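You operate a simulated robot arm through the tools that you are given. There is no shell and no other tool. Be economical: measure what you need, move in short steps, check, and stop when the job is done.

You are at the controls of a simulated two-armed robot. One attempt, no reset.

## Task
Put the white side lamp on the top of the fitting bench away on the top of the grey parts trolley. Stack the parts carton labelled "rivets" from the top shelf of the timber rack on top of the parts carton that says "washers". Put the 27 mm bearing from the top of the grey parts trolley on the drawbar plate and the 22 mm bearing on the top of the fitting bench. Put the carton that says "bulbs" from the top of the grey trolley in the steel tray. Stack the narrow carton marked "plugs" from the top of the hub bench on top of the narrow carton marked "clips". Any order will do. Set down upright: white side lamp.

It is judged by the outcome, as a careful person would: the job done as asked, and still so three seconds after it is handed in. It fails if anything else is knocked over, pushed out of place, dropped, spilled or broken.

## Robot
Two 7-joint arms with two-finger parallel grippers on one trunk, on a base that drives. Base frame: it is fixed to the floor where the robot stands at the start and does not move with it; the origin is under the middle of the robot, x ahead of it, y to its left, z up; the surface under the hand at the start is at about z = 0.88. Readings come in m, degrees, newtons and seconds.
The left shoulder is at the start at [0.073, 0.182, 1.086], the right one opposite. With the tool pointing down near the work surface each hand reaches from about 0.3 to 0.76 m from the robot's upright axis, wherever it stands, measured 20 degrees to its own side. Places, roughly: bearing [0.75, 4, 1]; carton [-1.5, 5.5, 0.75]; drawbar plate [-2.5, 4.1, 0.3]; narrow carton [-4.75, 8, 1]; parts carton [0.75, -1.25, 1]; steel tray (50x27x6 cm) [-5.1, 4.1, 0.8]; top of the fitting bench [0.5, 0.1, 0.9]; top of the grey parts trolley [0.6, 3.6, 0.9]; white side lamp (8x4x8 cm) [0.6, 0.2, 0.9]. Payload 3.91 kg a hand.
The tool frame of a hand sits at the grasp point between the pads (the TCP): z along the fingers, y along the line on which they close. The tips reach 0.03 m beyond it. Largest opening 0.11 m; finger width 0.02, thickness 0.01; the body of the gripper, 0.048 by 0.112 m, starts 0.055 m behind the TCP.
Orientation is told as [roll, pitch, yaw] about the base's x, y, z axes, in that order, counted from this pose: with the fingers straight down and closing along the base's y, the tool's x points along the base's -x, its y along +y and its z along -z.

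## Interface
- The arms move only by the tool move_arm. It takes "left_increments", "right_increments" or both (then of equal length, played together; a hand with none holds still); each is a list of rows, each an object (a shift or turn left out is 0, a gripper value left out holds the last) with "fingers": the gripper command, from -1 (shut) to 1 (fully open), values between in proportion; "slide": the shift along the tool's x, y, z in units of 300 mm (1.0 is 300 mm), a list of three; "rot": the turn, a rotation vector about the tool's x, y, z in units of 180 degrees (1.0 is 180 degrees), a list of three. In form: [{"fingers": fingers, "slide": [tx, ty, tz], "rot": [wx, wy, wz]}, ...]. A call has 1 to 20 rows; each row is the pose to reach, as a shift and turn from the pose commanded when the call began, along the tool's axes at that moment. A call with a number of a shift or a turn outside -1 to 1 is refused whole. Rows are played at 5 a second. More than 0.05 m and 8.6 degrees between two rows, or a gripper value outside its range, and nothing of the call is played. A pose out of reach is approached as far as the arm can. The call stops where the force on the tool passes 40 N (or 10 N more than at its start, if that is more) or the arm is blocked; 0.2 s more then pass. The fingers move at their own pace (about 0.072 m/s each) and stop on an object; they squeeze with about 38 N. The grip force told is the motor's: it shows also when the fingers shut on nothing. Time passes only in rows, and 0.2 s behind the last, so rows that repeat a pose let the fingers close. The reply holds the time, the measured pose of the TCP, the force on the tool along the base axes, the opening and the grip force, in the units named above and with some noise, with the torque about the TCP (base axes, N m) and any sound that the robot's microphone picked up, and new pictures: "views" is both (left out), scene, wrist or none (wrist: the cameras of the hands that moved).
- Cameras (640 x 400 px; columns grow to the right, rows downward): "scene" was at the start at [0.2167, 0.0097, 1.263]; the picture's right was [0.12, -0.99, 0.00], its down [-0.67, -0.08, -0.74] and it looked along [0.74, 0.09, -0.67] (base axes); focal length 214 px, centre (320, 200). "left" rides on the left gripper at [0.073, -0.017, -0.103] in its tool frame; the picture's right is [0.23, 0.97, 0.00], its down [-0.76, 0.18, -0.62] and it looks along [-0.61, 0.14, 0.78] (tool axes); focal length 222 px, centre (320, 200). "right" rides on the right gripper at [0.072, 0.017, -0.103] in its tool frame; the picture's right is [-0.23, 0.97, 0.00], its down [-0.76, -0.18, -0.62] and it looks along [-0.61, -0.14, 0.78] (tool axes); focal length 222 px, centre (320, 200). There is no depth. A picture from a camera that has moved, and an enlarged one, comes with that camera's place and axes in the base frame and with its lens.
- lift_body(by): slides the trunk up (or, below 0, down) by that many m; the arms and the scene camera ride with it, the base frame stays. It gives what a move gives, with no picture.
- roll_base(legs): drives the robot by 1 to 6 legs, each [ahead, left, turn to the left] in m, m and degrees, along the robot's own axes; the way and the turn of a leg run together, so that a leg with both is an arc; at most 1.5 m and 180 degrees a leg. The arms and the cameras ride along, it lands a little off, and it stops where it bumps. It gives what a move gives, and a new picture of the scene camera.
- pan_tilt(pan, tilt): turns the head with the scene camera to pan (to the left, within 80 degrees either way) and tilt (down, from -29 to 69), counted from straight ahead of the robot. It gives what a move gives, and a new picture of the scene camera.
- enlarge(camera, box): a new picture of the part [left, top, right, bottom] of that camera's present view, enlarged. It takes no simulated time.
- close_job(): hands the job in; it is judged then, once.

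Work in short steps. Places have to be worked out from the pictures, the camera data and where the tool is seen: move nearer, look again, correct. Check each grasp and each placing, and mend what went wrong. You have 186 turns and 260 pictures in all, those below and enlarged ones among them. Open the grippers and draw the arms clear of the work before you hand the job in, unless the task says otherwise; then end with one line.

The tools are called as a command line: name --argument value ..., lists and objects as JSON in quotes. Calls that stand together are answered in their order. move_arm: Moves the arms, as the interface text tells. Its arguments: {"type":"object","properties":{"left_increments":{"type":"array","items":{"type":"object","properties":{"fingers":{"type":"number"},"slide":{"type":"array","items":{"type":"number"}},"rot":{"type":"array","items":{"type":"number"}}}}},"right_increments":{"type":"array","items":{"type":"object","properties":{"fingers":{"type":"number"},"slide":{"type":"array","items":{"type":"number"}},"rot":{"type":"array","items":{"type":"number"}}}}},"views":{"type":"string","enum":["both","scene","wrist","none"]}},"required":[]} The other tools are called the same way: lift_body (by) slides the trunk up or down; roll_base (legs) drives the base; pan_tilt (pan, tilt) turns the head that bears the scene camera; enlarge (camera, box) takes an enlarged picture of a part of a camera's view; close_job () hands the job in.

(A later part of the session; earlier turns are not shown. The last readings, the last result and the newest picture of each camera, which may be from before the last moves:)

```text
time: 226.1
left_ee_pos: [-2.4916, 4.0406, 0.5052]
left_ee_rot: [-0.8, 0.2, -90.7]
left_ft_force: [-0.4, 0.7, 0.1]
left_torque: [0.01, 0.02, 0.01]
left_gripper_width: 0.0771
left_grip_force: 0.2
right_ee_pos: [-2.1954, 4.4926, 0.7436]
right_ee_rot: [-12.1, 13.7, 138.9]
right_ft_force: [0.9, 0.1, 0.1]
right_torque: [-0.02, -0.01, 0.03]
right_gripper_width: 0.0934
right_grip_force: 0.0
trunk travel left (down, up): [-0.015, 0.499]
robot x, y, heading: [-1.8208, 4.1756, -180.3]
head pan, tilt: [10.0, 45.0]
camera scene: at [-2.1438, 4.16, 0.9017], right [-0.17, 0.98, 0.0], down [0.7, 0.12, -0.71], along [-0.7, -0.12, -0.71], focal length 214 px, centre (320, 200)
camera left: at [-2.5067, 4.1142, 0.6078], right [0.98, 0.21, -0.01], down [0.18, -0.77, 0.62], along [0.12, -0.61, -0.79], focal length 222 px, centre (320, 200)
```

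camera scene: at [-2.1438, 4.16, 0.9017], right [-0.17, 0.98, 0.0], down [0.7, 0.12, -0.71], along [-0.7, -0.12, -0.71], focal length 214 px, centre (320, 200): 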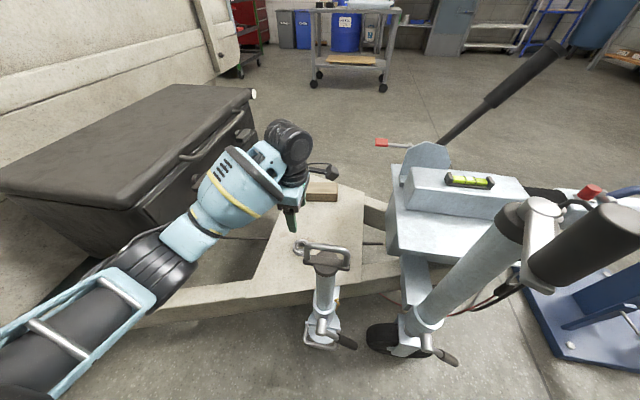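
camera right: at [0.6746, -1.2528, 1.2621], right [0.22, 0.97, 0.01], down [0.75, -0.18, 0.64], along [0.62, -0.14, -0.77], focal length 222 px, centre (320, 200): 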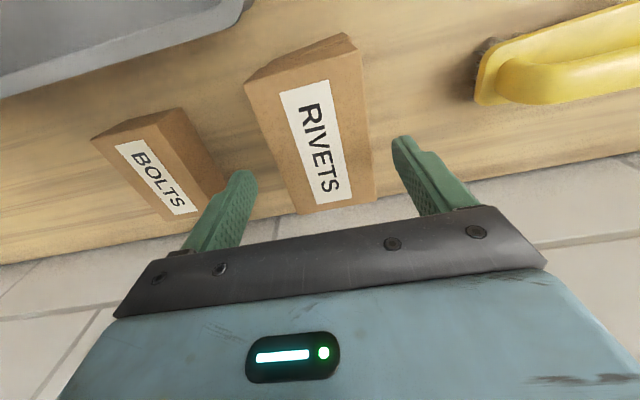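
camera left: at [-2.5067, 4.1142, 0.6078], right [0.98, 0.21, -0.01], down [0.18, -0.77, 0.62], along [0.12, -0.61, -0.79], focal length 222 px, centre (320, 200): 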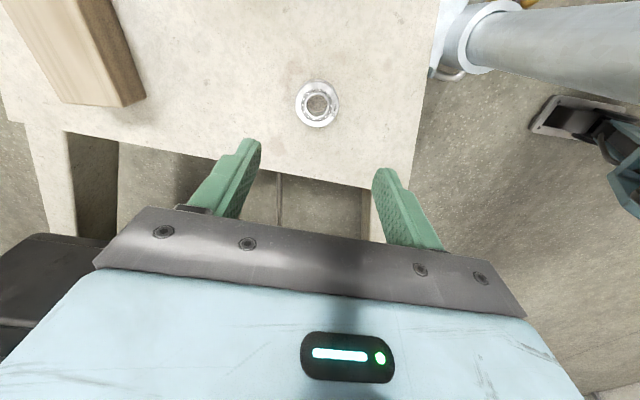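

The 27 mm bearing rests on the plate. I withdraw the left hand the way it came, raise the trunk, and back off.

move_arm --left_increments '[{"slide": [0, 0, -0.12]}, {"slide": [0, 0.1, -0.22]}, {"slide": [0, 0.21, -0.32]}, {"slide": [-0.04, 0.32, -0.42]}, {"slide": [-0.1, 0.42, -0.52]}, {"slide": [-0.16, 0.52, -0.62]}, {"slide": [-0.22, 0.62, -0.72]}, {"slide": [-0.28, 0.73, -0.8]}, {"slide": [-0.34, 0.84, -0.88]}, {"slide": [-0.38, 0.95, -0.95]}]' --views "none"

lift_body --by 0.335

roll_base --legs '[[-0.7, 0, 0]]'

pan_tilt --pan -70 --tilt 28

```text
time: 228.3
left_ee_pos: [-2.2022, 3.9196, 0.7876]
left_ee_rot: [-1.0, 0.3, -90.8]
left_ft_force: [0.3, 0.1, -0.6]
left_torque: [-0.01, 0.03, 0.03]
left_gripper_width: 0.0769
left_grip_force: 0.1
right_ee_pos: [-2.1947, 4.4922, 0.7442]
right_ee_rot: [-12.1, 13.7, 138.9]
right_ft_force: [-0.2, 0.2, -0.5]
right_torque: [0.0, 0.0, -0.03]
right_gripper_width: 0.0936
right_grip_force: 0.1
trunk travel left (down, up): [-0.015, 0.499]
robot x, y, heading: [-1.8243, 4.1753, -180.0]
head pan, tilt: [10.0, 45.0]
```

```text
time: 231.6
left_ee_pos: [-2.2061, 3.9198, 1.1202]
left_ee_rot: [-0.9, 0.3, -90.8]
left_ft_force: [-0.3, -0.1, 0.6]
left_torque: [0.0, 0.03, 0.01]
left_gripper_width: 0.0768
left_grip_force: 0.1
right_ee_pos: [-2.1967, 4.4931, 1.0793]
right_ee_rot: [-12.0, 13.7, 138.9]
right_ft_force: [0.5, 0.3, -0.2]
right_torque: [0.0, -0.02, 0.03]
right_gripper_width: 0.0936
right_grip_force: 0.1
trunk travel left (down, up): [-0.35, 0.164]
robot x, y, heading: [-1.823, 4.174, -179.9]
head pan, tilt: [10.0, 45.0]
```

```text
time: 235.4
left_ee_pos: [-1.5077, 3.9218, 1.1214]
left_ee_rot: [-0.9, 0.3, -91.4]
left_ft_force: [0.8, -0.1, 0.1]
left_torque: [0.01, 0.0, 0.01]
left_gripper_width: 0.0768
left_grip_force: 0.1
right_ee_pos: [-1.4913, 4.494, 1.0786]
right_ee_rot: [-12.1, 13.8, 138.3]
right_ft_force: [0.7, 0.7, 0.5]
right_torque: [0.0, 0.02, -0.01]
right_gripper_width: 0.0934
right_grip_force: 0.1
trunk travel left (down, up): [-0.35, 0.164]
robot x, y, heading: [-1.116, 4.1679, 179.6]
head pan, tilt: [10.0, 45.0]
camera scene: at [-1.3306, 4.1588, 1.259], right [-0.16, 0.99, 0.0], down [0.7, 0.12, -0.71], along [-0.7, -0.12, -0.71], focal length 214 px, centre (320, 200)
```

scene: 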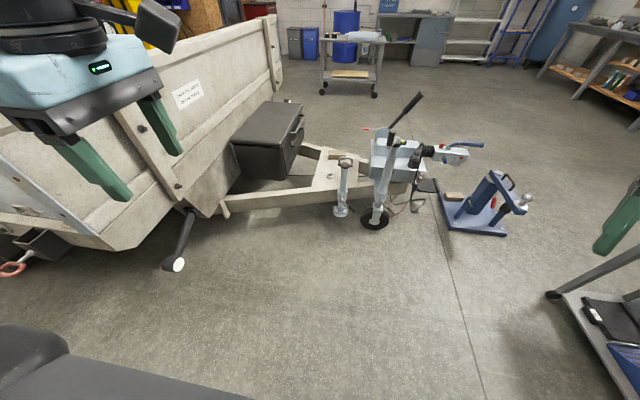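

```text
time: 237.0
left_ee_pos: [-1.5071, 3.9211, 1.122]
left_ee_rot: [-0.9, 0.3, -91.3]
left_ft_force: [0.3, -0.1, -0.4]
left_torque: [-0.02, -0.01, 0.02]
left_gripper_width: 0.0771
left_grip_force: 0.0
right_ee_pos: [-1.4907, 4.4929, 1.0801]
right_ee_rot: [-12.1, 13.8, 138.3]
right_ft_force: [0.3, 0.6, 0.7]
right_torque: [0.04, -0.02, 0.02]
right_gripper_width: 0.0935
right_grip_force: 0.0
trunk travel left (down, up): [-0.35, 0.164]
robot x, y, heading: [-1.1255, 4.1683, 179.4]
head pan, tilt: [-70.0, 28.0]
camera scene: at [-1.281, 4.2581, 1.2847], right [0.94, 0.33, 0.0], down [0.16, -0.44, -0.88], along [-0.29, 0.83, -0.47], focal length 214 px, centre (320, 200)
```

scene: 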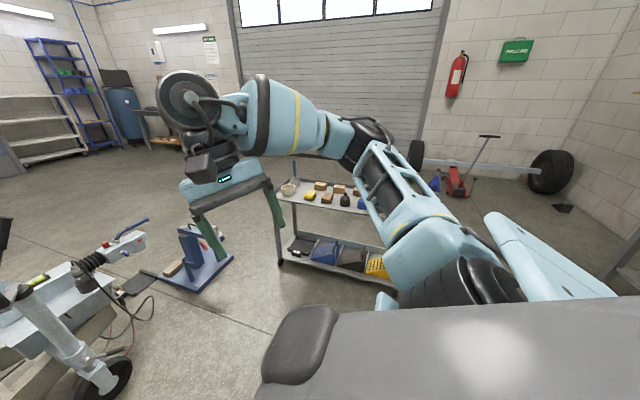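

The grey trolley spans about x −2.0…−1.1 with its front at y≈5.37. I turn to face +y and approach.

roll_base --legs '[[0, 0, -89.4], [0.55, 0.35, 0]]'

pan_tilt --pan 0 --tilt 40

```text
time: 244.4
left_ee_pos: [-1.7257, 5.0969, 1.1215]
left_ee_rot: [-0.9, 0.3, 179.1]
left_ft_force: [0.9, -0.5, -0.8]
left_torque: [-0.01, 0.01, 0.0]
left_gripper_width: 0.0768
left_grip_force: 0.1
right_ee_pos: [-1.1528, 5.0874, 1.0791]
right_ee_rot: [-12.0, 13.7, 48.8]
right_ft_force: [0.9, -0.1, 0.2]
right_torque: [0.0, 0.01, -0.02]
right_gripper_width: 0.0933
right_grip_force: 0.1
trunk travel left (down, up): [-0.35, 0.164]
robot x, y, heading: [-1.4694, 4.7131, 90.1]
head pan, tilt: [-70.0, 28.0]
camera scene: at [-1.3837, 4.8758, 1.2847], right [0.34, -0.94, 0.0], down [-0.44, -0.16, -0.88], along [0.83, 0.3, -0.47], focal length 214 px, centre (320, 200)
```

scene: 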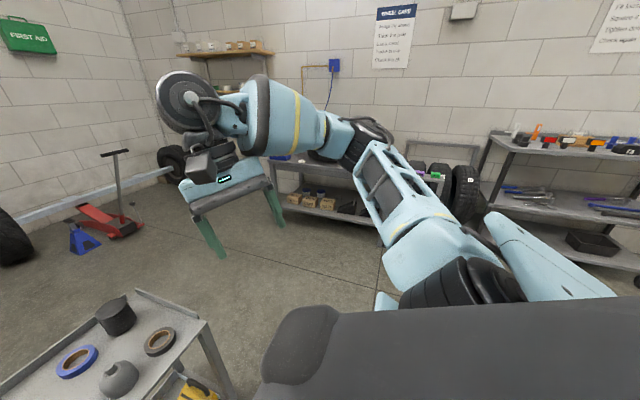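

```text
time: 245.8
left_ee_pos: [-1.726, 5.0978, 1.1217]
left_ee_rot: [-0.9, 0.2, 179.1]
left_ft_force: [-0.4, 0.8, -0.3]
left_torque: [0.01, -0.04, -0.03]
left_gripper_width: 0.0771
left_grip_force: 0.0
right_ee_pos: [-1.1518, 5.0876, 1.0787]
right_ee_rot: [-12.1, 13.7, 48.8]
right_ft_force: [0.3, 0.5, 0.1]
right_torque: [0.02, 0.02, 0.02]
right_gripper_width: 0.0935
right_grip_force: 0.1
trunk travel left (down, up): [-0.35, 0.164]
robot x, y, heading: [-1.4708, 4.7117, 90.0]
head pan, tilt: [0.0, 40.0]
camera scene: at [-1.4691, 4.9296, 1.2662], right [1.0, 0.0, 0.0], down [0.0, -0.64, -0.77], along [0.0, 0.77, -0.64], focal length 214 px, centre (320, 200)
```

scene: 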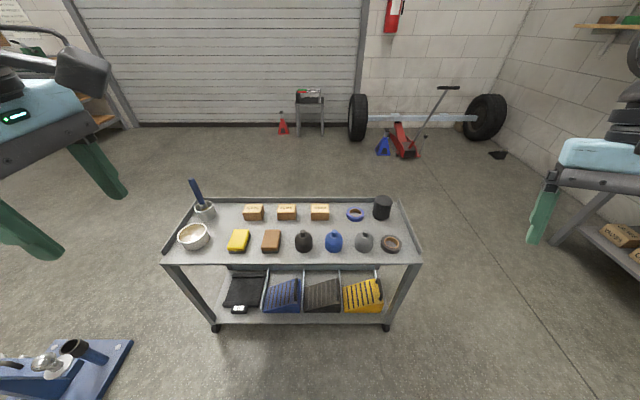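

I zoom in on the three cartons.

enlarge --camera "scene" --box '[220, 180, 360, 270]'

```text
4.44 times, centred on (290, 225) of scene
camera zoom: at [-1.4691, 4.9296, 1.2662], right [1.0, 0.0, 0.0], down [0.0, -0.64, -0.77], along [0.0, 0.77, -0.64], focal length 953 px, centre (453, 89)
```

zoom: 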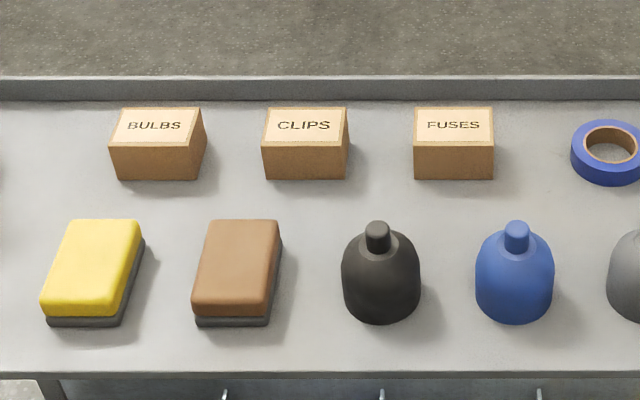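

BULBS is the leftmost carton, about 6 cm wide at (−1.694, 5.465). I move in, lower the trunk 10 cm, and bring the left hand over it, turned to close along x.

roll_base --legs '[[0.11, 0.02, 0]]'

lift_body --by -0.1

move_arm --left_increments '[{"fingers": 1, "slide": [0.02, -0.08, 0], "rot": [0, 0, 0.045]}, {"slide": [0.04, -0.16, 0], "rot": [0, 0, 0.09]}, {"slide": [0.06, -0.24, 0], "rot": [0, 0, 0.135]}, {"slide": [0.08, -0.32, 0], "rot": [0, 0, 0.18]}, {"slide": [0.1, -0.4, 0], "rot": [0, 0, 0.225]}, {"slide": [0.12, -0.48, 0], "rot": [0, 0, 0.27]}, {"slide": [0.14, -0.56, 0], "rot": [0, 0, 0.315]}, {"slide": [0.16, -0.64, 0], "rot": [0, 0, 0.36]}, {"slide": [0.17, -0.72, 0], "rot": [0, 0, 0.405]}, {"slide": [0.173, -0.79, 0], "rot": [0, 0, 0.45]}, {"slide": [0.173, -0.86, 0], "rot": [0, 0, 0.495]}]'

```text
time: 247.0
left_ee_pos: [-1.7457, 5.2099, 1.1216]
left_ee_rot: [-0.9, 0.3, 178.9]
left_ft_force: [-0.7, 0.1, 0.2]
left_torque: [-0.04, -0.03, -0.01]
left_gripper_width: 0.077
left_grip_force: 0.0
right_ee_pos: [-1.1731, 5.1968, 1.0792]
right_ee_rot: [-12.1, 13.7, 48.8]
right_ft_force: [0.2, 0.1, 0.3]
right_torque: [-0.01, 0.0, -0.03]
right_gripper_width: 0.0933
right_grip_force: 0.0
trunk travel left (down, up): [-0.35, 0.164]
robot x, y, heading: [-1.4926, 4.826, 90.1]
head pan, tilt: [0.0, 40.0]
camera scene: at [-1.4889, 5.0408, 1.2661], right [1.0, 0.0, 0.0], down [0.0, -0.64, -0.77], along [0.0, 0.77, -0.64], focal length 214 px, centre (320, 200)
```

scene: 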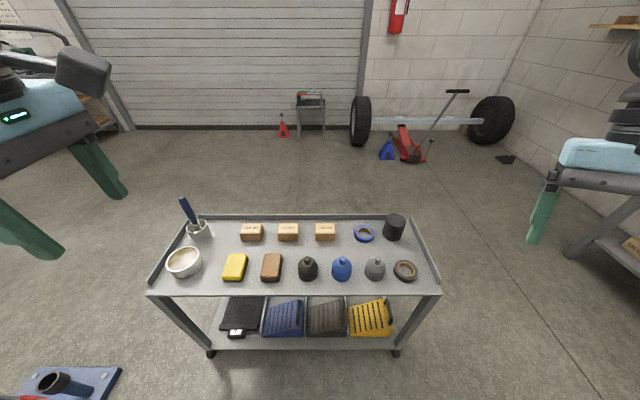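

```text
time: 248.4
left_ee_pos: [-1.746, 5.2078, 1.0218]
left_ee_rot: [-1.0, 0.3, 179.1]
left_ft_force: [0.3, 0.0, 0.2]
left_torque: [-0.01, 0.02, 0.04]
left_gripper_width: 0.077
left_grip_force: 0.0
right_ee_pos: [-1.1728, 5.1978, 0.98]
right_ee_rot: [-12.0, 13.7, 48.9]
right_ft_force: [-0.1, -0.2, 0.6]
right_torque: [-0.01, -0.01, 0.01]
right_gripper_width: 0.0936
right_grip_force: 0.0
trunk travel left (down, up): [-0.25, 0.264]
robot x, y, heading: [-1.4948, 4.8222, 89.8]
head pan, tilt: [0.0, 40.0]
```

```text
time: 250.8
left_ee_pos: [-1.6883, 5.4666, 1.0263]
left_ee_rot: [-0.3, -0.9, 89.9]
left_ft_force: [0.2, -0.8, 0.1]
left_torque: [-0.02, -0.02, 0.02]
left_gripper_width: 0.1102
left_grip_force: 0.0
right_ee_pos: [-1.1724, 5.1974, 0.9783]
right_ee_rot: [-12.2, 13.7, 48.8]
right_ft_force: [-0.1, -0.7, 0.2]
right_torque: [-0.02, 0.0, 0.01]
right_gripper_width: 0.0936
right_grip_force: 0.1
trunk travel left (down, up): [-0.25, 0.264]
robot x, y, heading: [-1.4895, 4.8261, 89.6]
head pan, tilt: [0.0, 40.0]
camera scene: at [-1.4884, 5.0679, 1.1652], right [1.0, 0.0, 0.0], down [0.0, -0.64, -0.77], along [0.0, 0.77, -0.64], focal length 214 px, centre (320, 200)
camera left: at [-1.6714, 5.3931, 1.1287], right [-0.97, -0.23, -0.01], down [-0.18, 0.75, 0.63], along [-0.14, 0.62, -0.77], focal length 222 px, centre (320, 200)
```

scene: 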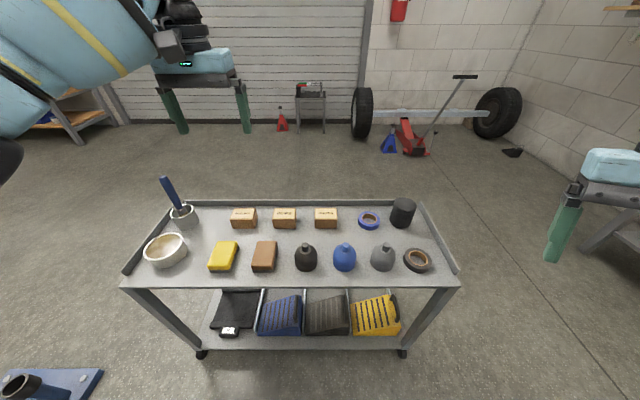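
left: 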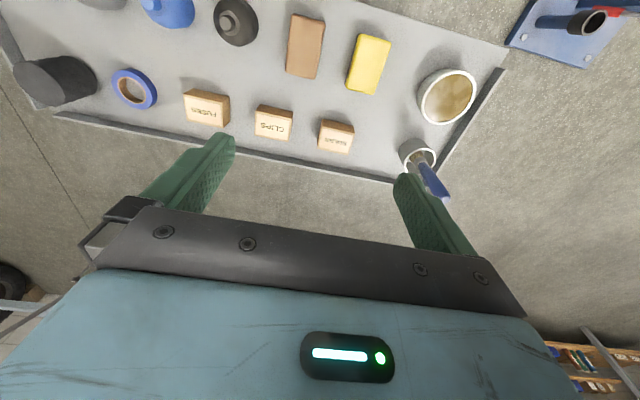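

Triangulation puts the carton lower and farther: top z≈0.67, centre ≈(−1.748, 5.59), trolley top ≈0.63. I move the base 10 cm in and lower the trunk 15 cm.

roll_base --legs '[[0.1, 0.03, 0]]'

lift_body --by -0.15

enlarge --camera "left" --box '[0, 0, 640, 400]'

```text
time: 251.9
left_ee_pos: [-1.7174, 5.5658, 1.0268]
left_ee_rot: [-0.2, -0.9, 90.0]
left_ft_force: [-1.0, -0.8, -0.8]
left_torque: [-0.04, 0.01, 0.05]
left_gripper_width: 0.1099
left_grip_force: 0.2
right_ee_pos: [-1.2018, 5.2965, 0.9786]
right_ee_rot: [-12.1, 13.6, 48.8]
right_ft_force: [-0.4, 0.2, 0.7]
right_torque: [-0.02, -0.06, -0.02]
right_gripper_width: 0.0938
right_grip_force: 0.1
trunk travel left (down, up): [-0.25, 0.264]
robot x, y, heading: [-1.5229, 4.9244, 90.0]
head pan, tilt: [0.0, 40.0]
camera scene: at [-1.518, 5.1666, 1.1651], right [1.0, 0.0, 0.0], down [0.0, -0.64, -0.77], along [0.0, 0.77, -0.64], focal length 214 px, centre (320, 200)
```

scene: 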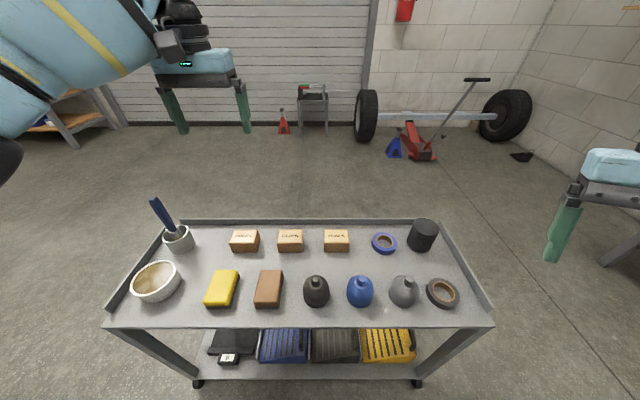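

```text
time: 253.7
left_ee_pos: [-1.7166, 5.5638, 0.879]
left_ee_rot: [-0.3, -1.0, 90.0]
left_ft_force: [0.7, -0.7, -0.5]
left_torque: [-0.01, 0.0, -0.01]
left_gripper_width: 0.1101
left_grip_force: 0.1
right_ee_pos: [-1.2018, 5.2934, 0.8302]
right_ee_rot: [-12.0, 13.8, 48.7]
right_ft_force: [-0.5, -1.1, -0.2]
right_torque: [-0.01, -0.02, -0.02]
right_gripper_width: 0.0935
right_grip_force: 0.1
trunk travel left (down, up): [-0.1, 0.414]
robot x, y, heading: [-1.5176, 4.925, 89.8]
head pan, tilt: [0.0, 40.0]
```

```text
1.00 times, centred on (320, 200) of left (not enlarged: the box is as wide or as high as the picture)
camera zoom: at [-1.7009, 5.4901, 0.9795], right [-0.97, -0.23, -0.01], down [-0.18, 0.75, 0.64], along [-0.14, 0.62, -0.77], focal length 222 px, centre (320, 200)
```

zoom: 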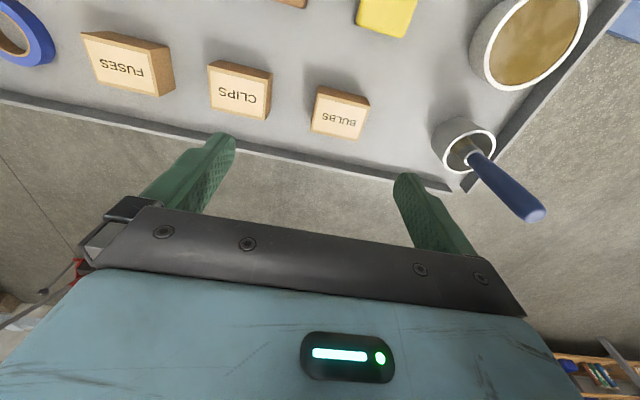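

BULBS centre is refined to (−1.749, 5.589). I shift over it, narrow to 95 mm and lower to z≈0.70 first.

move_arm --left_increments '[{"fingers": 0.73, "slide": [-0.08, 0.11, 0.05]}, {"slide": [-0.08, 0.11, 0.2]}, {"slide": [-0.08, 0.11, 0.35]}, {"slide": [-0.08, 0.11, 0.5]}, {"slide": [-0.08, 0.11, 0.6]}]' --views "wrist"

```text
time: 254.9
left_ee_pos: [-1.748, 5.5889, 0.6967]
left_ee_rot: [-0.3, -1.0, 89.9]
left_ft_force: [0.4, 0.9, -0.2]
left_torque: [-0.02, 0.0, -0.03]
left_gripper_width: 0.095
left_grip_force: 0.0
right_ee_pos: [-1.2012, 5.2971, 0.8297]
right_ee_rot: [-12.1, 13.7, 48.7]
right_ft_force: [-0.8, -0.7, 0.2]
right_torque: [-0.02, 0.01, 0.02]
right_gripper_width: 0.0935
right_grip_force: 0.1
trunk travel left (down, up): [-0.1, 0.414]
robot x, y, heading: [-1.5212, 4.9243, 89.9]
head pan, tilt: [0.0, 40.0]
camera left: at [-1.7324, 5.5155, 0.798], right [-0.97, -0.23, -0.01], down [-0.18, 0.75, 0.64], along [-0.14, 0.62, -0.77], focal length 222 px, centre (320, 200)
```

left: 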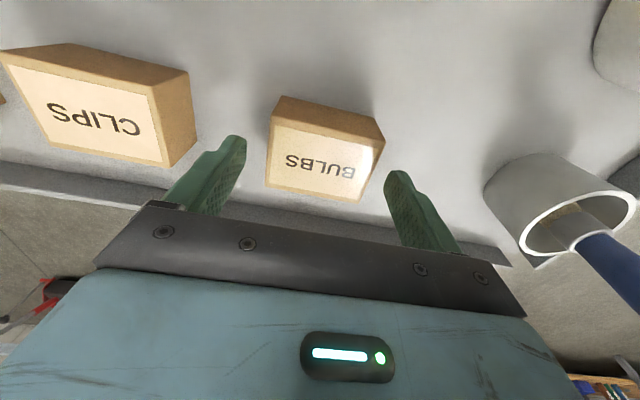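

Well centred with clearance to CLIPS. I lower to about z 0.668 and close.

move_arm --left_increments '[{"slide": [0, 0, 0.05]}, {"slide": [0, 0, 0.09]}, {"fingers": 0.3, "slide": [0, 0, 0.09]}, {"fingers": -0.2, "slide": [0, 0, 0.09]}, {"fingers": -1, "slide": [0, 0, 0.09]}, {"fingers": -1, "slide": [0, 0, 0.09]}]' --views "wrist"

```text
time: 256.3
left_ee_pos: [-1.7501, 5.5913, 0.671]
left_ee_rot: [-0.3, -0.9, 90.0]
left_ft_force: [-0.8, -0.4, -0.7]
left_torque: [0.02, 0.01, 0.02]
left_gripper_width: 0.0745
left_grip_force: 38.1
right_ee_pos: [-1.2013, 5.2961, 0.8288]
right_ee_rot: [-12.1, 13.6, 48.8]
right_ft_force: [-0.2, 0.1, 1.0]
right_torque: [0.01, -0.02, 0.01]
right_gripper_width: 0.0934
right_grip_force: 0.1
trunk travel left (down, up): [-0.1, 0.414]
robot x, y, heading: [-1.5198, 4.9234, 90.0]
head pan, tilt: [0.0, 40.0]
camera left: at [-1.7322, 5.5174, 0.772], right [-0.97, -0.23, -0.01], down [-0.18, 0.75, 0.63], along [-0.14, 0.62, -0.77], focal length 222 px, centre (320, 200)
```

left: 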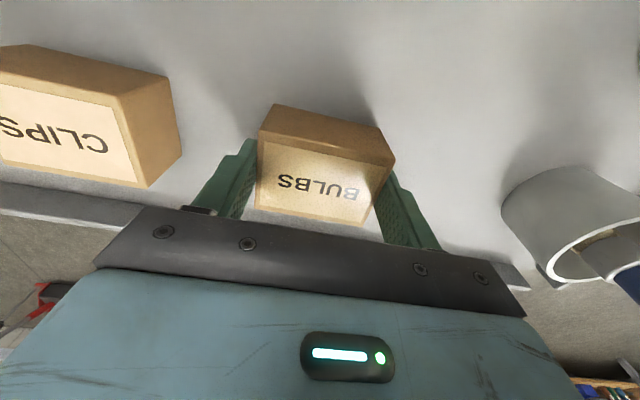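

BULBS is held (74.5 mm). I lift it, retract, raise the trunk, and back away.

move_arm --left_increments '[{"slide": [0, 0, -0.1]}, {"slide": [0, 0, -0.25]}, {"slide": [0, 0, -0.4]}, {"slide": [0, 0, -0.55]}, {"slide": [0, 0, -0.7]}, {"slide": [0.14, 0, -0.75]}, {"slide": [0.28, 0, -0.75]}, {"slide": [0.42, 0, -0.75]}, {"slide": [0.56, 0, -0.75]}, {"slide": [0.7, 0, -0.75]}, {"slide": [0.84, 0, -0.75]}]' --views "none"

lift_body --by 0.2

roll_base --legs '[[-0.3, 0, 0], [0, 0, 90]]'

pan_tilt --pan 0 --tilt 18

```text
time: 258.7
left_ee_pos: [-1.7501, 5.3347, 0.8911]
left_ee_rot: [-0.3, -1.0, 90.0]
left_ft_force: [0.3, 0.0, -0.8]
left_torque: [0.03, -0.01, 0.01]
left_gripper_width: 0.0742
left_grip_force: 38.0
right_ee_pos: [-1.2006, 5.2965, 0.8297]
right_ee_rot: [-12.1, 13.6, 48.8]
right_ft_force: [-0.2, 0.2, -0.8]
right_torque: [-0.01, 0.03, 0.04]
right_gripper_width: 0.0935
right_grip_force: 0.1
trunk travel left (down, up): [-0.1, 0.414]
robot x, y, heading: [-1.518, 4.9224, 89.7]
head pan, tilt: [0.0, 40.0]
```

```text
time: 260.8
left_ee_pos: [-1.7502, 5.337, 1.0904]
left_ee_rot: [-0.3, -1.0, 90.1]
left_ft_force: [0.4, 0.0, -1.2]
left_torque: [0.03, 0.01, 0.01]
left_gripper_width: 0.0742
left_grip_force: 38.3
right_ee_pos: [-1.1998, 5.2962, 1.0283]
right_ee_rot: [-12.2, 13.8, 48.8]
right_ft_force: [-0.1, -0.1, -0.1]
right_torque: [-0.01, -0.02, 0.02]
right_gripper_width: 0.0935
right_grip_force: 0.1
trunk travel left (down, up): [-0.3, 0.214]
robot x, y, heading: [-1.5211, 4.9223, 89.7]
head pan, tilt: [0.0, 40.0]
```

```text
time: 266.6
left_ee_pos: [-1.9426, 4.4053, 1.0905]
left_ee_rot: [-0.3, -1.0, 178.0]
left_ft_force: [0.9, 0.2, -0.5]
left_torque: [0.01, 0.03, 0.0]
left_gripper_width: 0.0741
left_grip_force: 38.1
right_ee_pos: [-1.885, 4.9531, 1.0284]
right_ee_rot: [-12.1, 13.7, 137.0]
right_ft_force: [0.8, 0.8, -0.1]
right_torque: [-0.04, 0.02, 0.0]
right_gripper_width: 0.0932
right_grip_force: 0.0
trunk travel left (down, up): [-0.3, 0.214]
robot x, y, heading: [-1.5208, 4.6219, 177.9]
head pan, tilt: [0.0, 40.0]
camera scene: at [-1.7493, 4.6288, 1.2159], right [0.03, 1.0, 0.0], down [0.64, -0.02, -0.77], along [-0.77, 0.03, -0.64], focal length 214 px, centre (320, 200)
```

scene: 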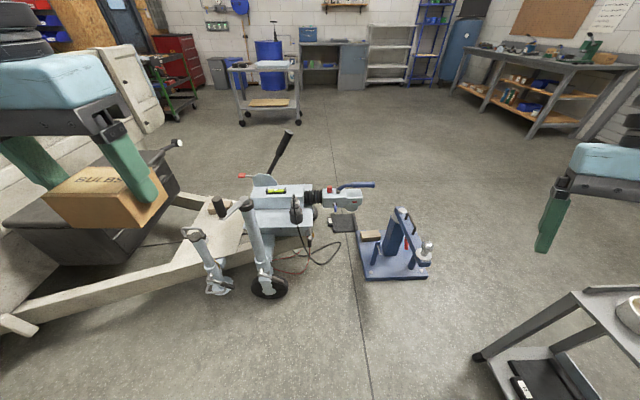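

```text
time: 267.5
left_ee_pos: [-1.9421, 4.4056, 1.0902]
left_ee_rot: [-0.3, -1.0, 178.2]
left_ft_force: [-0.5, 0.3, -1.2]
left_torque: [0.0, 0.01, -0.03]
left_gripper_width: 0.0741
left_grip_force: 37.9
right_ee_pos: [-1.8846, 4.9526, 1.029]
right_ee_rot: [-12.1, 13.7, 137.0]
right_ft_force: [0.4, 0.6, -0.4]
right_torque: [0.01, -0.03, 0.03]
right_gripper_width: 0.0936
right_grip_force: 0.1
trunk travel left (down, up): [-0.3, 0.214]
robot x, y, heading: [-1.5177, 4.6227, 177.8]
head pan, tilt: [0.0, 18.0]
camera scene: at [-1.7576, 4.6292, 1.2505], right [0.03, 1.0, 0.0], down [0.31, -0.01, -0.95], along [-0.95, 0.03, -0.31], focal length 214 px, centre (320, 200)
```

scene: 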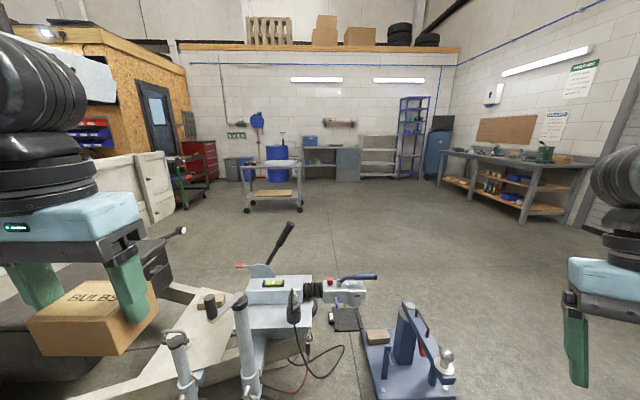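

The steel tray is likely on the far trolley straight ahead (~−5.1, 4.1). The hitch and blue stand block the direct way, so I go around the grey trolley's right end, pass behind it at y≈6.45, then drive west.

roll_base --legs '[[-1.08, 0, 2], [0, -1.45, 0], [0, -0.4, 0], [1.5, 0, 0], [1.0, 0, 0]]'

```text
time: 300.9
left_ee_pos: [-3.3476, 6.2177, 1.0912]
left_ee_rot: [-0.4, -1.0, 180.0]
left_ft_force: [0.2, -0.3, -2.1]
left_torque: [0.03, -0.04, -0.01]
left_gripper_width: 0.0743
left_grip_force: 38.2
right_ee_pos: [-3.3088, 6.7663, 1.0292]
right_ee_rot: [-12.1, 13.7, 138.8]
right_ft_force: [0.1, 0.4, 0.2]
right_torque: [0.02, -0.02, 0.01]
right_gripper_width: 0.0934
right_grip_force: 0.1
trunk travel left (down, up): [-0.3, 0.214]
robot x, y, heading: [-2.9356, 6.446, 180.1]
head pan, tilt: [0.0, 18.0]
camera scene: at [-3.1705, 6.4476, 1.2505], right [0.0, 1.0, 0.0], down [0.31, 0.0, -0.95], along [-0.95, 0.0, -0.31], focal length 214 px, centre (320, 200)
```

scene: 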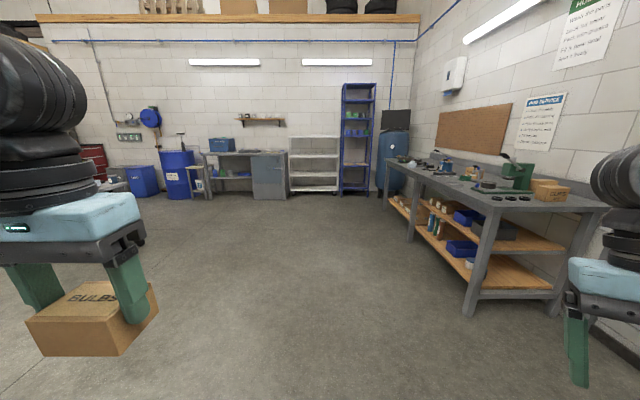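

I'm behind the trolley; the hub bench is ahead to the right. First the tray: I drive west to x≈−4.1, then strafe left to y≈4.2.

roll_base --legs '[[1.1, 0, 0], [0, 1.4, 0], [0, 0.85, 0]]'

pan_tilt --pan 5 --tilt 38

```text
time: 326.1
left_ee_pos: [-4.4922, 3.971, 1.0906]
left_ee_rot: [-0.3, -1.0, 177.9]
left_ft_force: [-0.5, 0.2, -1.1]
left_torque: [-0.02, -0.02, 0.02]
left_gripper_width: 0.074
left_grip_force: 38.4
right_ee_pos: [-4.4328, 4.5189, 1.03]
right_ee_rot: [-12.1, 13.7, 136.6]
right_ft_force: [0.2, -0.2, 0.4]
right_torque: [0.03, 0.0, -0.01]
right_gripper_width: 0.0934
right_grip_force: 0.1
trunk travel left (down, up): [-0.3, 0.214]
robot x, y, heading: [-4.0701, 4.1861, 177.8]
head pan, tilt: [0.0, 18.0]
camera scene: at [-4.3071, 4.1946, 1.2505], right [0.04, 1.0, 0.0], down [0.31, -0.01, -0.95], along [-0.95, 0.04, -0.31], focal length 214 px, centre (320, 200)
```

scene: 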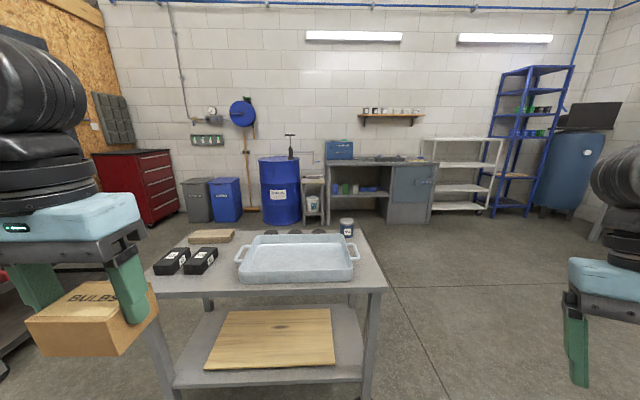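

```text
time: 326.9
left_ee_pos: [-4.4917, 3.9724, 1.0907]
left_ee_rot: [-0.2, -1.0, 177.9]
left_ft_force: [0.2, 0.4, -1.4]
left_torque: [0.0, -0.02, 0.0]
left_gripper_width: 0.0743
left_grip_force: 37.6
right_ee_pos: [-4.4325, 4.5187, 1.029]
right_ee_rot: [-12.1, 13.7, 136.8]
right_ft_force: [-0.2, -0.1, 0.2]
right_torque: [-0.01, 0.03, -0.01]
right_gripper_width: 0.0935
right_grip_force: 0.0
trunk travel left (down, up): [-0.3, 0.214]
robot x, y, heading: [-4.0696, 4.1891, 178.1]
head pan, tilt: [5.0, 38.0]
camera scene: at [-4.3001, 4.1869, 1.2189], right [-0.05, 1.0, 0.0], down [0.61, 0.03, -0.79], along [-0.79, -0.04, -0.62], focal length 214 px, centre (320, 200)
```

scene: 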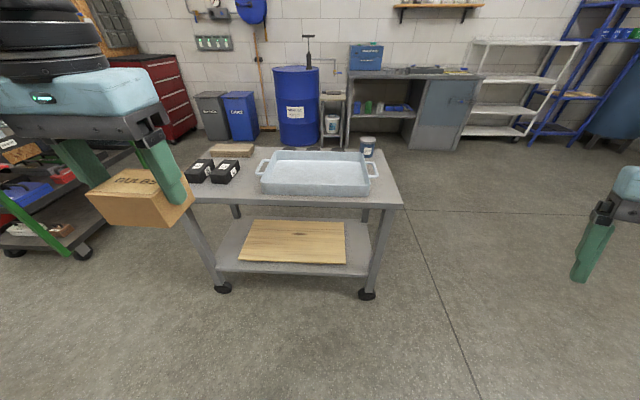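

The tray is empty, centred near (−5.04, 4.14) on the trolley at z≈0.77. I move in to x≈−4.38.

roll_base --legs '[[0.31, -0.06, 2]]'

pan_tilt --pan 5 --tilt 48

```text
time: 329.0
left_ee_pos: [-4.795, 4.0224, 1.0909]
left_ee_rot: [-0.3, -1.1, -179.9]
left_ft_force: [0.5, -0.2, -0.7]
left_torque: [0.0, -0.01, -0.03]
left_gripper_width: 0.0744
left_grip_force: 37.8
right_ee_pos: [-4.7567, 4.5715, 1.0298]
right_ee_rot: [-12.1, 13.7, 139.0]
right_ft_force: [-0.4, 0.4, -0.2]
right_torque: [-0.01, -0.02, 0.03]
right_gripper_width: 0.0934
right_grip_force: 0.0
trunk travel left (down, up): [-0.3, 0.214]
robot x, y, heading: [-4.3801, 4.2514, -180.1]
head pan, tilt: [5.0, 38.0]
camera scene: at [-4.6111, 4.2448, 1.2188], right [-0.09, 1.0, 0.0], down [0.61, 0.05, -0.79], along [-0.78, -0.07, -0.62], focal length 214 px, centre (320, 200)
```

scene: 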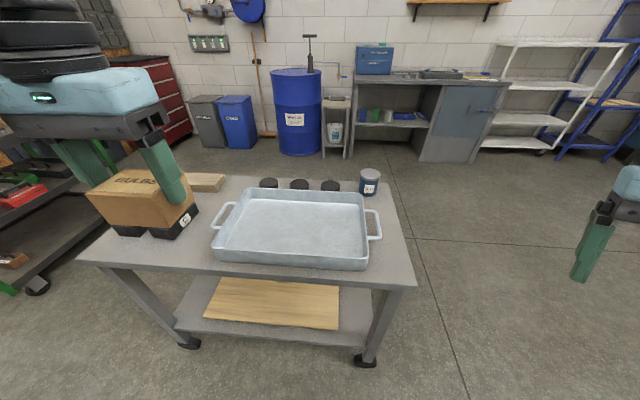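

```text
time: 329.7
left_ee_pos: [-4.7945, 4.0222, 1.091]
left_ee_rot: [-0.3, -1.0, -180.1]
left_ft_force: [0.3, -0.5, -1.3]
left_torque: [0.03, 0.01, 0.01]
left_gripper_width: 0.0742
left_grip_force: 38.8
right_ee_pos: [-4.755, 4.5717, 1.0287]
right_ee_rot: [-12.2, 13.7, 138.9]
right_ft_force: [0.4, 0.0, -0.1]
right_torque: [0.01, 0.02, -0.01]
right_gripper_width: 0.0936
right_grip_force: 0.0
trunk travel left (down, up): [-0.3, 0.214]
robot x, y, heading: [-4.3814, 4.2515, -180.0]
head pan, tilt: [5.0, 48.0]
camera scene: at [-4.6031, 4.2453, 1.2045], right [-0.09, 1.0, 0.0], down [0.74, 0.06, -0.67], along [-0.67, -0.06, -0.74], focal length 214 px, centre (320, 200)
```

scene: 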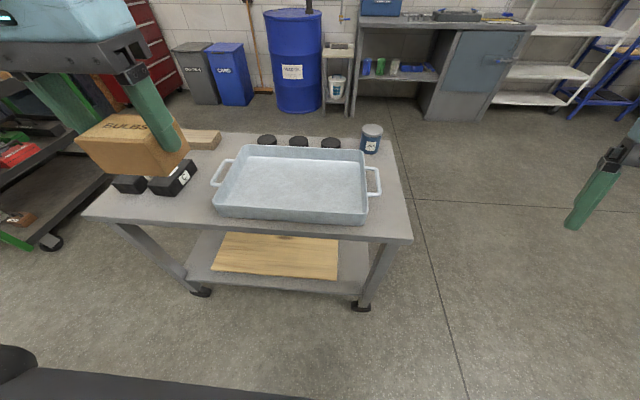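

The tray's inside spans about x −4.93…−5.16. I carry BULBS over (−5.04, 4.08) and lower to just above the rim.

move_arm --left_increments '[{"slide": [-0.13, -0.05, 0]}, {"slide": [-0.27, -0.1, 0]}, {"slide": [-0.41, -0.15, 0]}, {"slide": [-0.55, -0.2, 0]}, {"slide": [-0.69, -0.2, 0.03]}, {"slide": [-0.817, -0.2, 0.1]}, {"slide": [-0.817, -0.2, 0.25]}, {"slide": [-0.817, -0.2, 0.4]}, {"slide": [-0.817, -0.2, 0.55]}, {"slide": [-0.817, -0.2, 0.64]}]'

```text
time: 331.9
left_ee_pos: [-5.0435, 4.0819, 0.9027]
left_ee_rot: [-0.3, -0.9, -180.0]
left_ft_force: [0.2, -0.3, -1.3]
left_torque: [0.02, 0.02, 0.01]
left_gripper_width: 0.0741
left_grip_force: 38.1
right_ee_pos: [-4.7562, 4.5706, 1.0302]
right_ee_rot: [-12.1, 13.8, 138.9]
right_ft_force: [0.0, -0.5, 0.1]
right_torque: [-0.03, 0.01, -0.01]
right_gripper_width: 0.0935
right_grip_force: 0.1
trunk travel left (down, up): [-0.3, 0.214]
robot x, y, heading: [-4.3809, 4.2548, -179.9]
head pan, tilt: [5.0, 48.0]
camera scene: at [-4.6033, 4.2453, 1.2044], right [-0.09, 1.0, 0.0], down [0.74, 0.06, -0.67], along [-0.67, -0.06, -0.74], focal length 214 px, centre (320, 200)
camera left: at [-4.9699, 4.0989, 1.0038], right [0.23, -0.97, -0.01], down [-0.75, -0.18, 0.64], along [-0.62, -0.14, -0.77], focal length 222 px, centre (320, 200)
```

scene: 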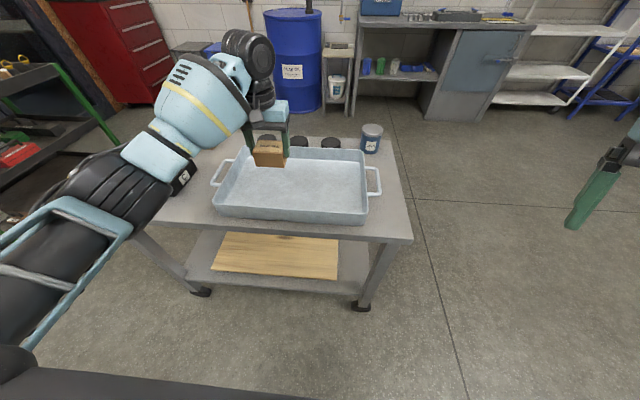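
left: 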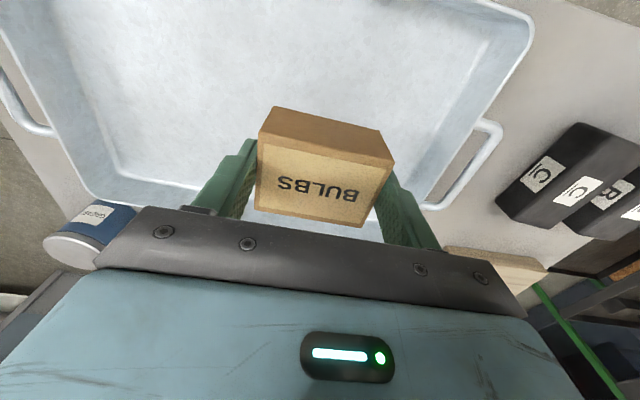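

BULBS is inside the tray's outline; I shift 3 cm toward the middle and lower slowly.

move_arm --left_increments '[{"slide": [0, -0.1, 0]}, {"slide": [0, -0.1, 0.1]}, {"slide": [0, -0.1, 0.18]}, {"slide": [0, -0.1, 0.21]}, {"slide": [0, -0.1, 0.23]}, {"slide": [0, -0.1, 0.245]}]' --views "wrist"

```text
time: 333.3
left_ee_pos: [-5.0438, 4.1142, 0.8304]
left_ee_rot: [-0.2, -1.1, -180.0]
left_ft_force: [0.4, 0.5, -1.3]
left_torque: [0.03, 0.0, -0.06]
left_gripper_width: 0.0741
left_grip_force: 37.6
right_ee_pos: [-4.7565, 4.5719, 1.0291]
right_ee_rot: [-12.1, 13.8, 138.8]
right_ft_force: [-0.3, -0.5, 0.7]
right_torque: [-0.04, -0.02, 0.0]
right_gripper_width: 0.0931
right_grip_force: 0.1
trunk travel left (down, up): [-0.3, 0.214]
robot x, y, heading: [-4.3788, 4.2557, -180.0]
head pan, tilt: [5.0, 48.0]
camera left: at [-4.9699, 4.1305, 0.9315], right [0.23, -0.97, -0.01], down [-0.75, -0.18, 0.64], along [-0.62, -0.14, -0.77], focal length 222 px, centre (320, 200)
```

left: 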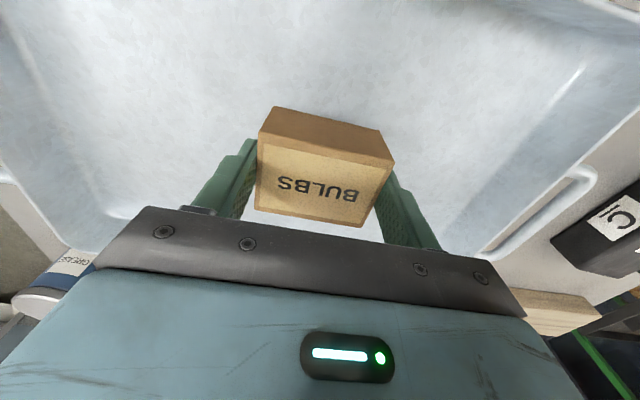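

Not touching yet; I take a few more 3 mm steps.

move_arm --left_increments '[{"slide": [0, 0, 0.012]}, {"slide": [0, 0, 0.024]}, {"slide": [0, 0, 0.034]}, {"slide": [0, 0, 0.044]}, {"slide": [0, 0, 0.05]}]' --views "none"

```text
time: 334.5
left_ee_pos: [-5.0447, 4.1126, 0.8145]
left_ee_rot: [-0.3, -1.0, -180.0]
left_ft_force: [-0.7, -0.6, -0.3]
left_torque: [0.01, 0.01, 0.0]
left_gripper_width: 0.074
left_grip_force: 37.9
right_ee_pos: [-4.7565, 4.5709, 1.0293]
right_ee_rot: [-12.1, 13.6, 138.9]
right_ft_force: [0.6, 0.1, -0.2]
right_torque: [0.0, 0.01, -0.01]
right_gripper_width: 0.0938
right_grip_force: 0.0
trunk travel left (down, up): [-0.3, 0.214]
robot x, y, heading: [-4.3817, 4.2526, -180.1]
head pan, tilt: [5.0, 48.0]
```

move_arm --left_increments '[{"slide": [0, 0, 0.012]}, {"slide": [0, 0, 0.024]}, {"slide": [0, 0, 0.034]}, {"slide": [0, 0, 0.044]}, {"slide": [0, 0, 0.05]}]' --views "wrist"

```text
time: 335.7
left_ee_pos: [-5.0458, 4.1149, 0.8002]
left_ee_rot: [-0.3, -1.0, -180.0]
left_ft_force: [-0.7, 0.5, -1.0]
left_torque: [-0.01, 0.01, 0.0]
left_gripper_width: 0.0741
left_grip_force: 38.2
right_ee_pos: [-4.7564, 4.5723, 1.0276]
right_ee_rot: [-12.1, 13.8, 138.9]
right_ft_force: [-0.1, -0.3, 0.4]
right_torque: [0.02, 0.0, 0.0]
right_gripper_width: 0.0934
right_grip_force: 0.1
trunk travel left (down, up): [-0.3, 0.214]
robot x, y, heading: [-4.381, 4.2524, -179.9]
head pan, tilt: [5.0, 48.0]
camera left: at [-4.9709, 4.131, 0.9021], right [0.23, -0.97, -0.01], down [-0.75, -0.18, 0.64], along [-0.62, -0.14, -0.77], focal length 222 px, centre (320, 200)
```

left: 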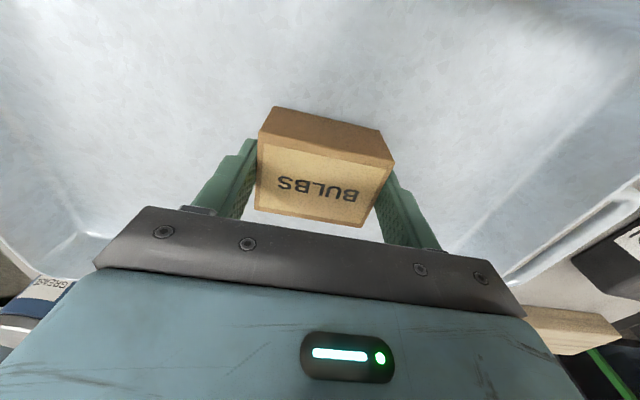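

move_arm --left_increments '[{"slide": [0, 0, 0.015]}, {"slide": [0, 0, 0.03]}, {"slide": [0, 0, 0.042]}, {"slide": [0, 0, 0.054]}, {"slide": [0, 0, 0.066]}, {"slide": [0, 0, 0.076]}]' --views "none"

```text
time: 336.7
left_ee_pos: [-5.046, 4.114, 0.7945]
left_ee_rot: [-0.5, -1.9, 179.8]
left_ft_force: [6.2, -1.4, 18.2]
left_torque: [0.03, -0.75, -0.11]
left_gripper_width: 0.0743
left_grip_force: 38.0
right_ee_pos: [-4.7543, 4.571, 1.0284]
right_ee_rot: [-12.1, 13.8, 139.0]
right_ft_force: [0.0, 0.5, 0.0]
right_torque: [0.02, -0.03, -0.03]
right_gripper_width: 0.0936
right_grip_force: 0.0
trunk travel left (down, up): [-0.3, 0.214]
robot x, y, heading: [-4.3783, 4.2538, -180.1]
head pan, tilt: [5.0, 48.0]
stopped in row 4 (left hand): the force on the tool passed its limit at 43 N (the readings are from after the stop); the commanded pose is now the measured one
```

It touched down at 0.7945. I ease up, open and rise out of the tray.

move_arm --left_increments '[{"slide": [0, 0, -0.005]}, {"fingers": 0.55, "slide": [0, 0, -0.005]}, {"fingers": 0.7, "slide": [0, 0, -0.005]}, {"fingers": 0.7, "slide": [0, 0, -0.005]}, {"slide": [0, 0, -0.1]}, {"slide": [0, 0, -0.25]}, {"slide": [0, 0, -0.4]}, {"slide": [0, 0, -0.55]}, {"slide": [0, 0, -0.7]}, {"slide": [0, 0, -0.85]}]' --views "wrist"

```text
time: 338.9
left_ee_pos: [-5.0412, 4.1119, 1.0475]
left_ee_rot: [-0.4, -1.6, -180.1]
left_ft_force: [-0.1, 0.8, -0.6]
left_torque: [0.02, 0.0, 0.01]
left_gripper_width: 0.0935
left_grip_force: 0.1
right_ee_pos: [-4.7544, 4.5716, 1.0298]
right_ee_rot: [-11.9, 13.7, 138.9]
right_ft_force: [-1.3, 0.3, 0.4]
right_torque: [-0.01, -0.01, 0.01]
right_gripper_width: 0.0936
right_grip_force: 0.0
trunk travel left (down, up): [-0.3, 0.214]
robot x, y, heading: [-4.3829, 4.2539, -180.1]
head pan, tilt: [5.0, 48.0]
camera left: at [-4.9659, 4.13, 1.1488], right [0.23, -0.97, -0.01], down [-0.74, -0.18, 0.64], along [-0.63, -0.14, -0.77], focal length 222 px, centre (320, 200)
```

left: 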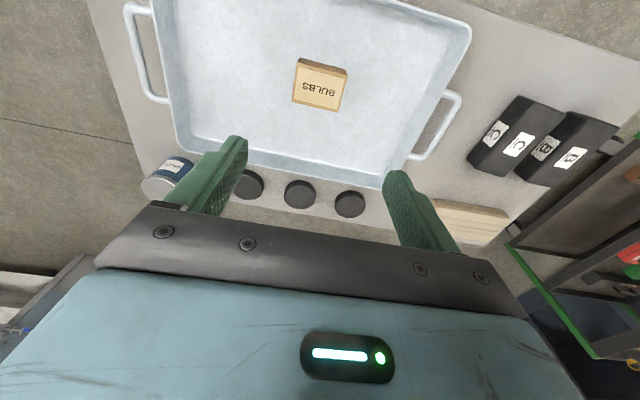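

BULBS lies flat in the tray. I retract the left arm and drive to the hub bench.

move_arm --left_increments '[{"slide": [0.15, 0, 0]}, {"slide": [0.3, 0, 0]}, {"slide": [0.45, 0, 0]}, {"slide": [0.6, 0.05, 0]}, {"slide": [0.75, 0.1, 0]}, {"slide": [0.85, 0.15, 0]}]' --views "none"

roll_base --legs '[[-0.4, 0, 0], [0, -1.45, 0], [0, 0, -90], [0.9, 0.5, 0]]'

pan_tilt --pan 0 --tilt 28

```text
time: 340.3
left_ee_pos: [-4.7865, 4.0659, 1.0394]
left_ee_rot: [-0.5, -1.7, -180.0]
left_ft_force: [-0.2, -0.3, 0.2]
left_torque: [-0.01, -0.04, 0.0]
left_gripper_width: 0.0937
left_grip_force: 0.0
right_ee_pos: [-4.7553, 4.5702, 1.03]
right_ee_rot: [-12.2, 13.6, 138.9]
right_ft_force: [-0.6, 0.3, 0.2]
right_torque: [-0.01, -0.02, 0.0]
right_gripper_width: 0.0933
right_grip_force: 0.1
trunk travel left (down, up): [-0.3, 0.214]
robot x, y, heading: [-4.3814, 4.2572, -179.9]
head pan, tilt: [5.0, 48.0]
```

```text
time: 363.9
left_ee_pos: [-4.5871, 7.0238, 1.0382]
left_ee_rot: [-0.4, -1.6, 87.9]
left_ft_force: [-0.2, 0.4, 0.1]
left_torque: [0.01, 0.0, -0.02]
left_gripper_width: 0.0938
left_grip_force: 0.0
right_ee_pos: [-4.0824, 6.9727, 1.0291]
right_ee_rot: [-12.1, 13.7, 46.8]
right_ft_force: [0.1, -0.1, 0.2]
right_torque: [0.01, -0.03, 0.01]
right_gripper_width: 0.0935
right_grip_force: 0.1
trunk travel left (down, up): [-0.3, 0.214]
robot x, y, heading: [-4.4183, 6.6112, 87.8]
head pan, tilt: [5.0, 48.0]
camera scene: at [-4.4121, 6.8336, 1.2044], right [1.0, 0.05, 0.0], down [0.04, -0.74, -0.67], along [-0.03, 0.67, -0.74], focal length 214 px, centre (320, 200)
```

scene: 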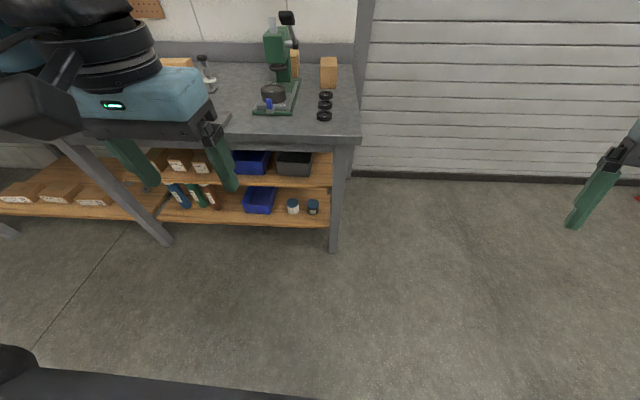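

```text
time: 364.7
left_ee_pos: [-4.5869, 7.0232, 1.0377]
left_ee_rot: [-0.4, -1.6, 87.9]
left_ft_force: [-0.3, 0.2, -0.5]
left_torque: [0.02, 0.0, 0.0]
left_gripper_width: 0.0934
left_grip_force: 0.0
right_ee_pos: [-4.0834, 6.973, 1.029]
right_ee_rot: [-12.0, 13.7, 47.0]
right_ft_force: [-0.1, 0.0, 0.8]
right_torque: [0.0, 0.0, -0.01]
right_gripper_width: 0.0936
right_grip_force: 0.1
trunk travel left (down, up): [-0.3, 0.214]
robot x, y, heading: [-4.4146, 6.6098, 87.7]
head pan, tilt: [0.0, 28.0]
camera scene: at [-4.4047, 6.8459, 1.2343], right [1.0, -0.04, 0.0], down [-0.02, -0.47, -0.88], along [0.03, 0.88, -0.47], focal length 214 px, centre (320, 200)
```

scene: 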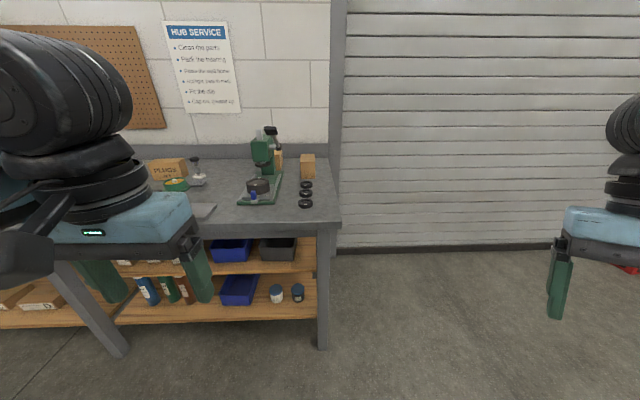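

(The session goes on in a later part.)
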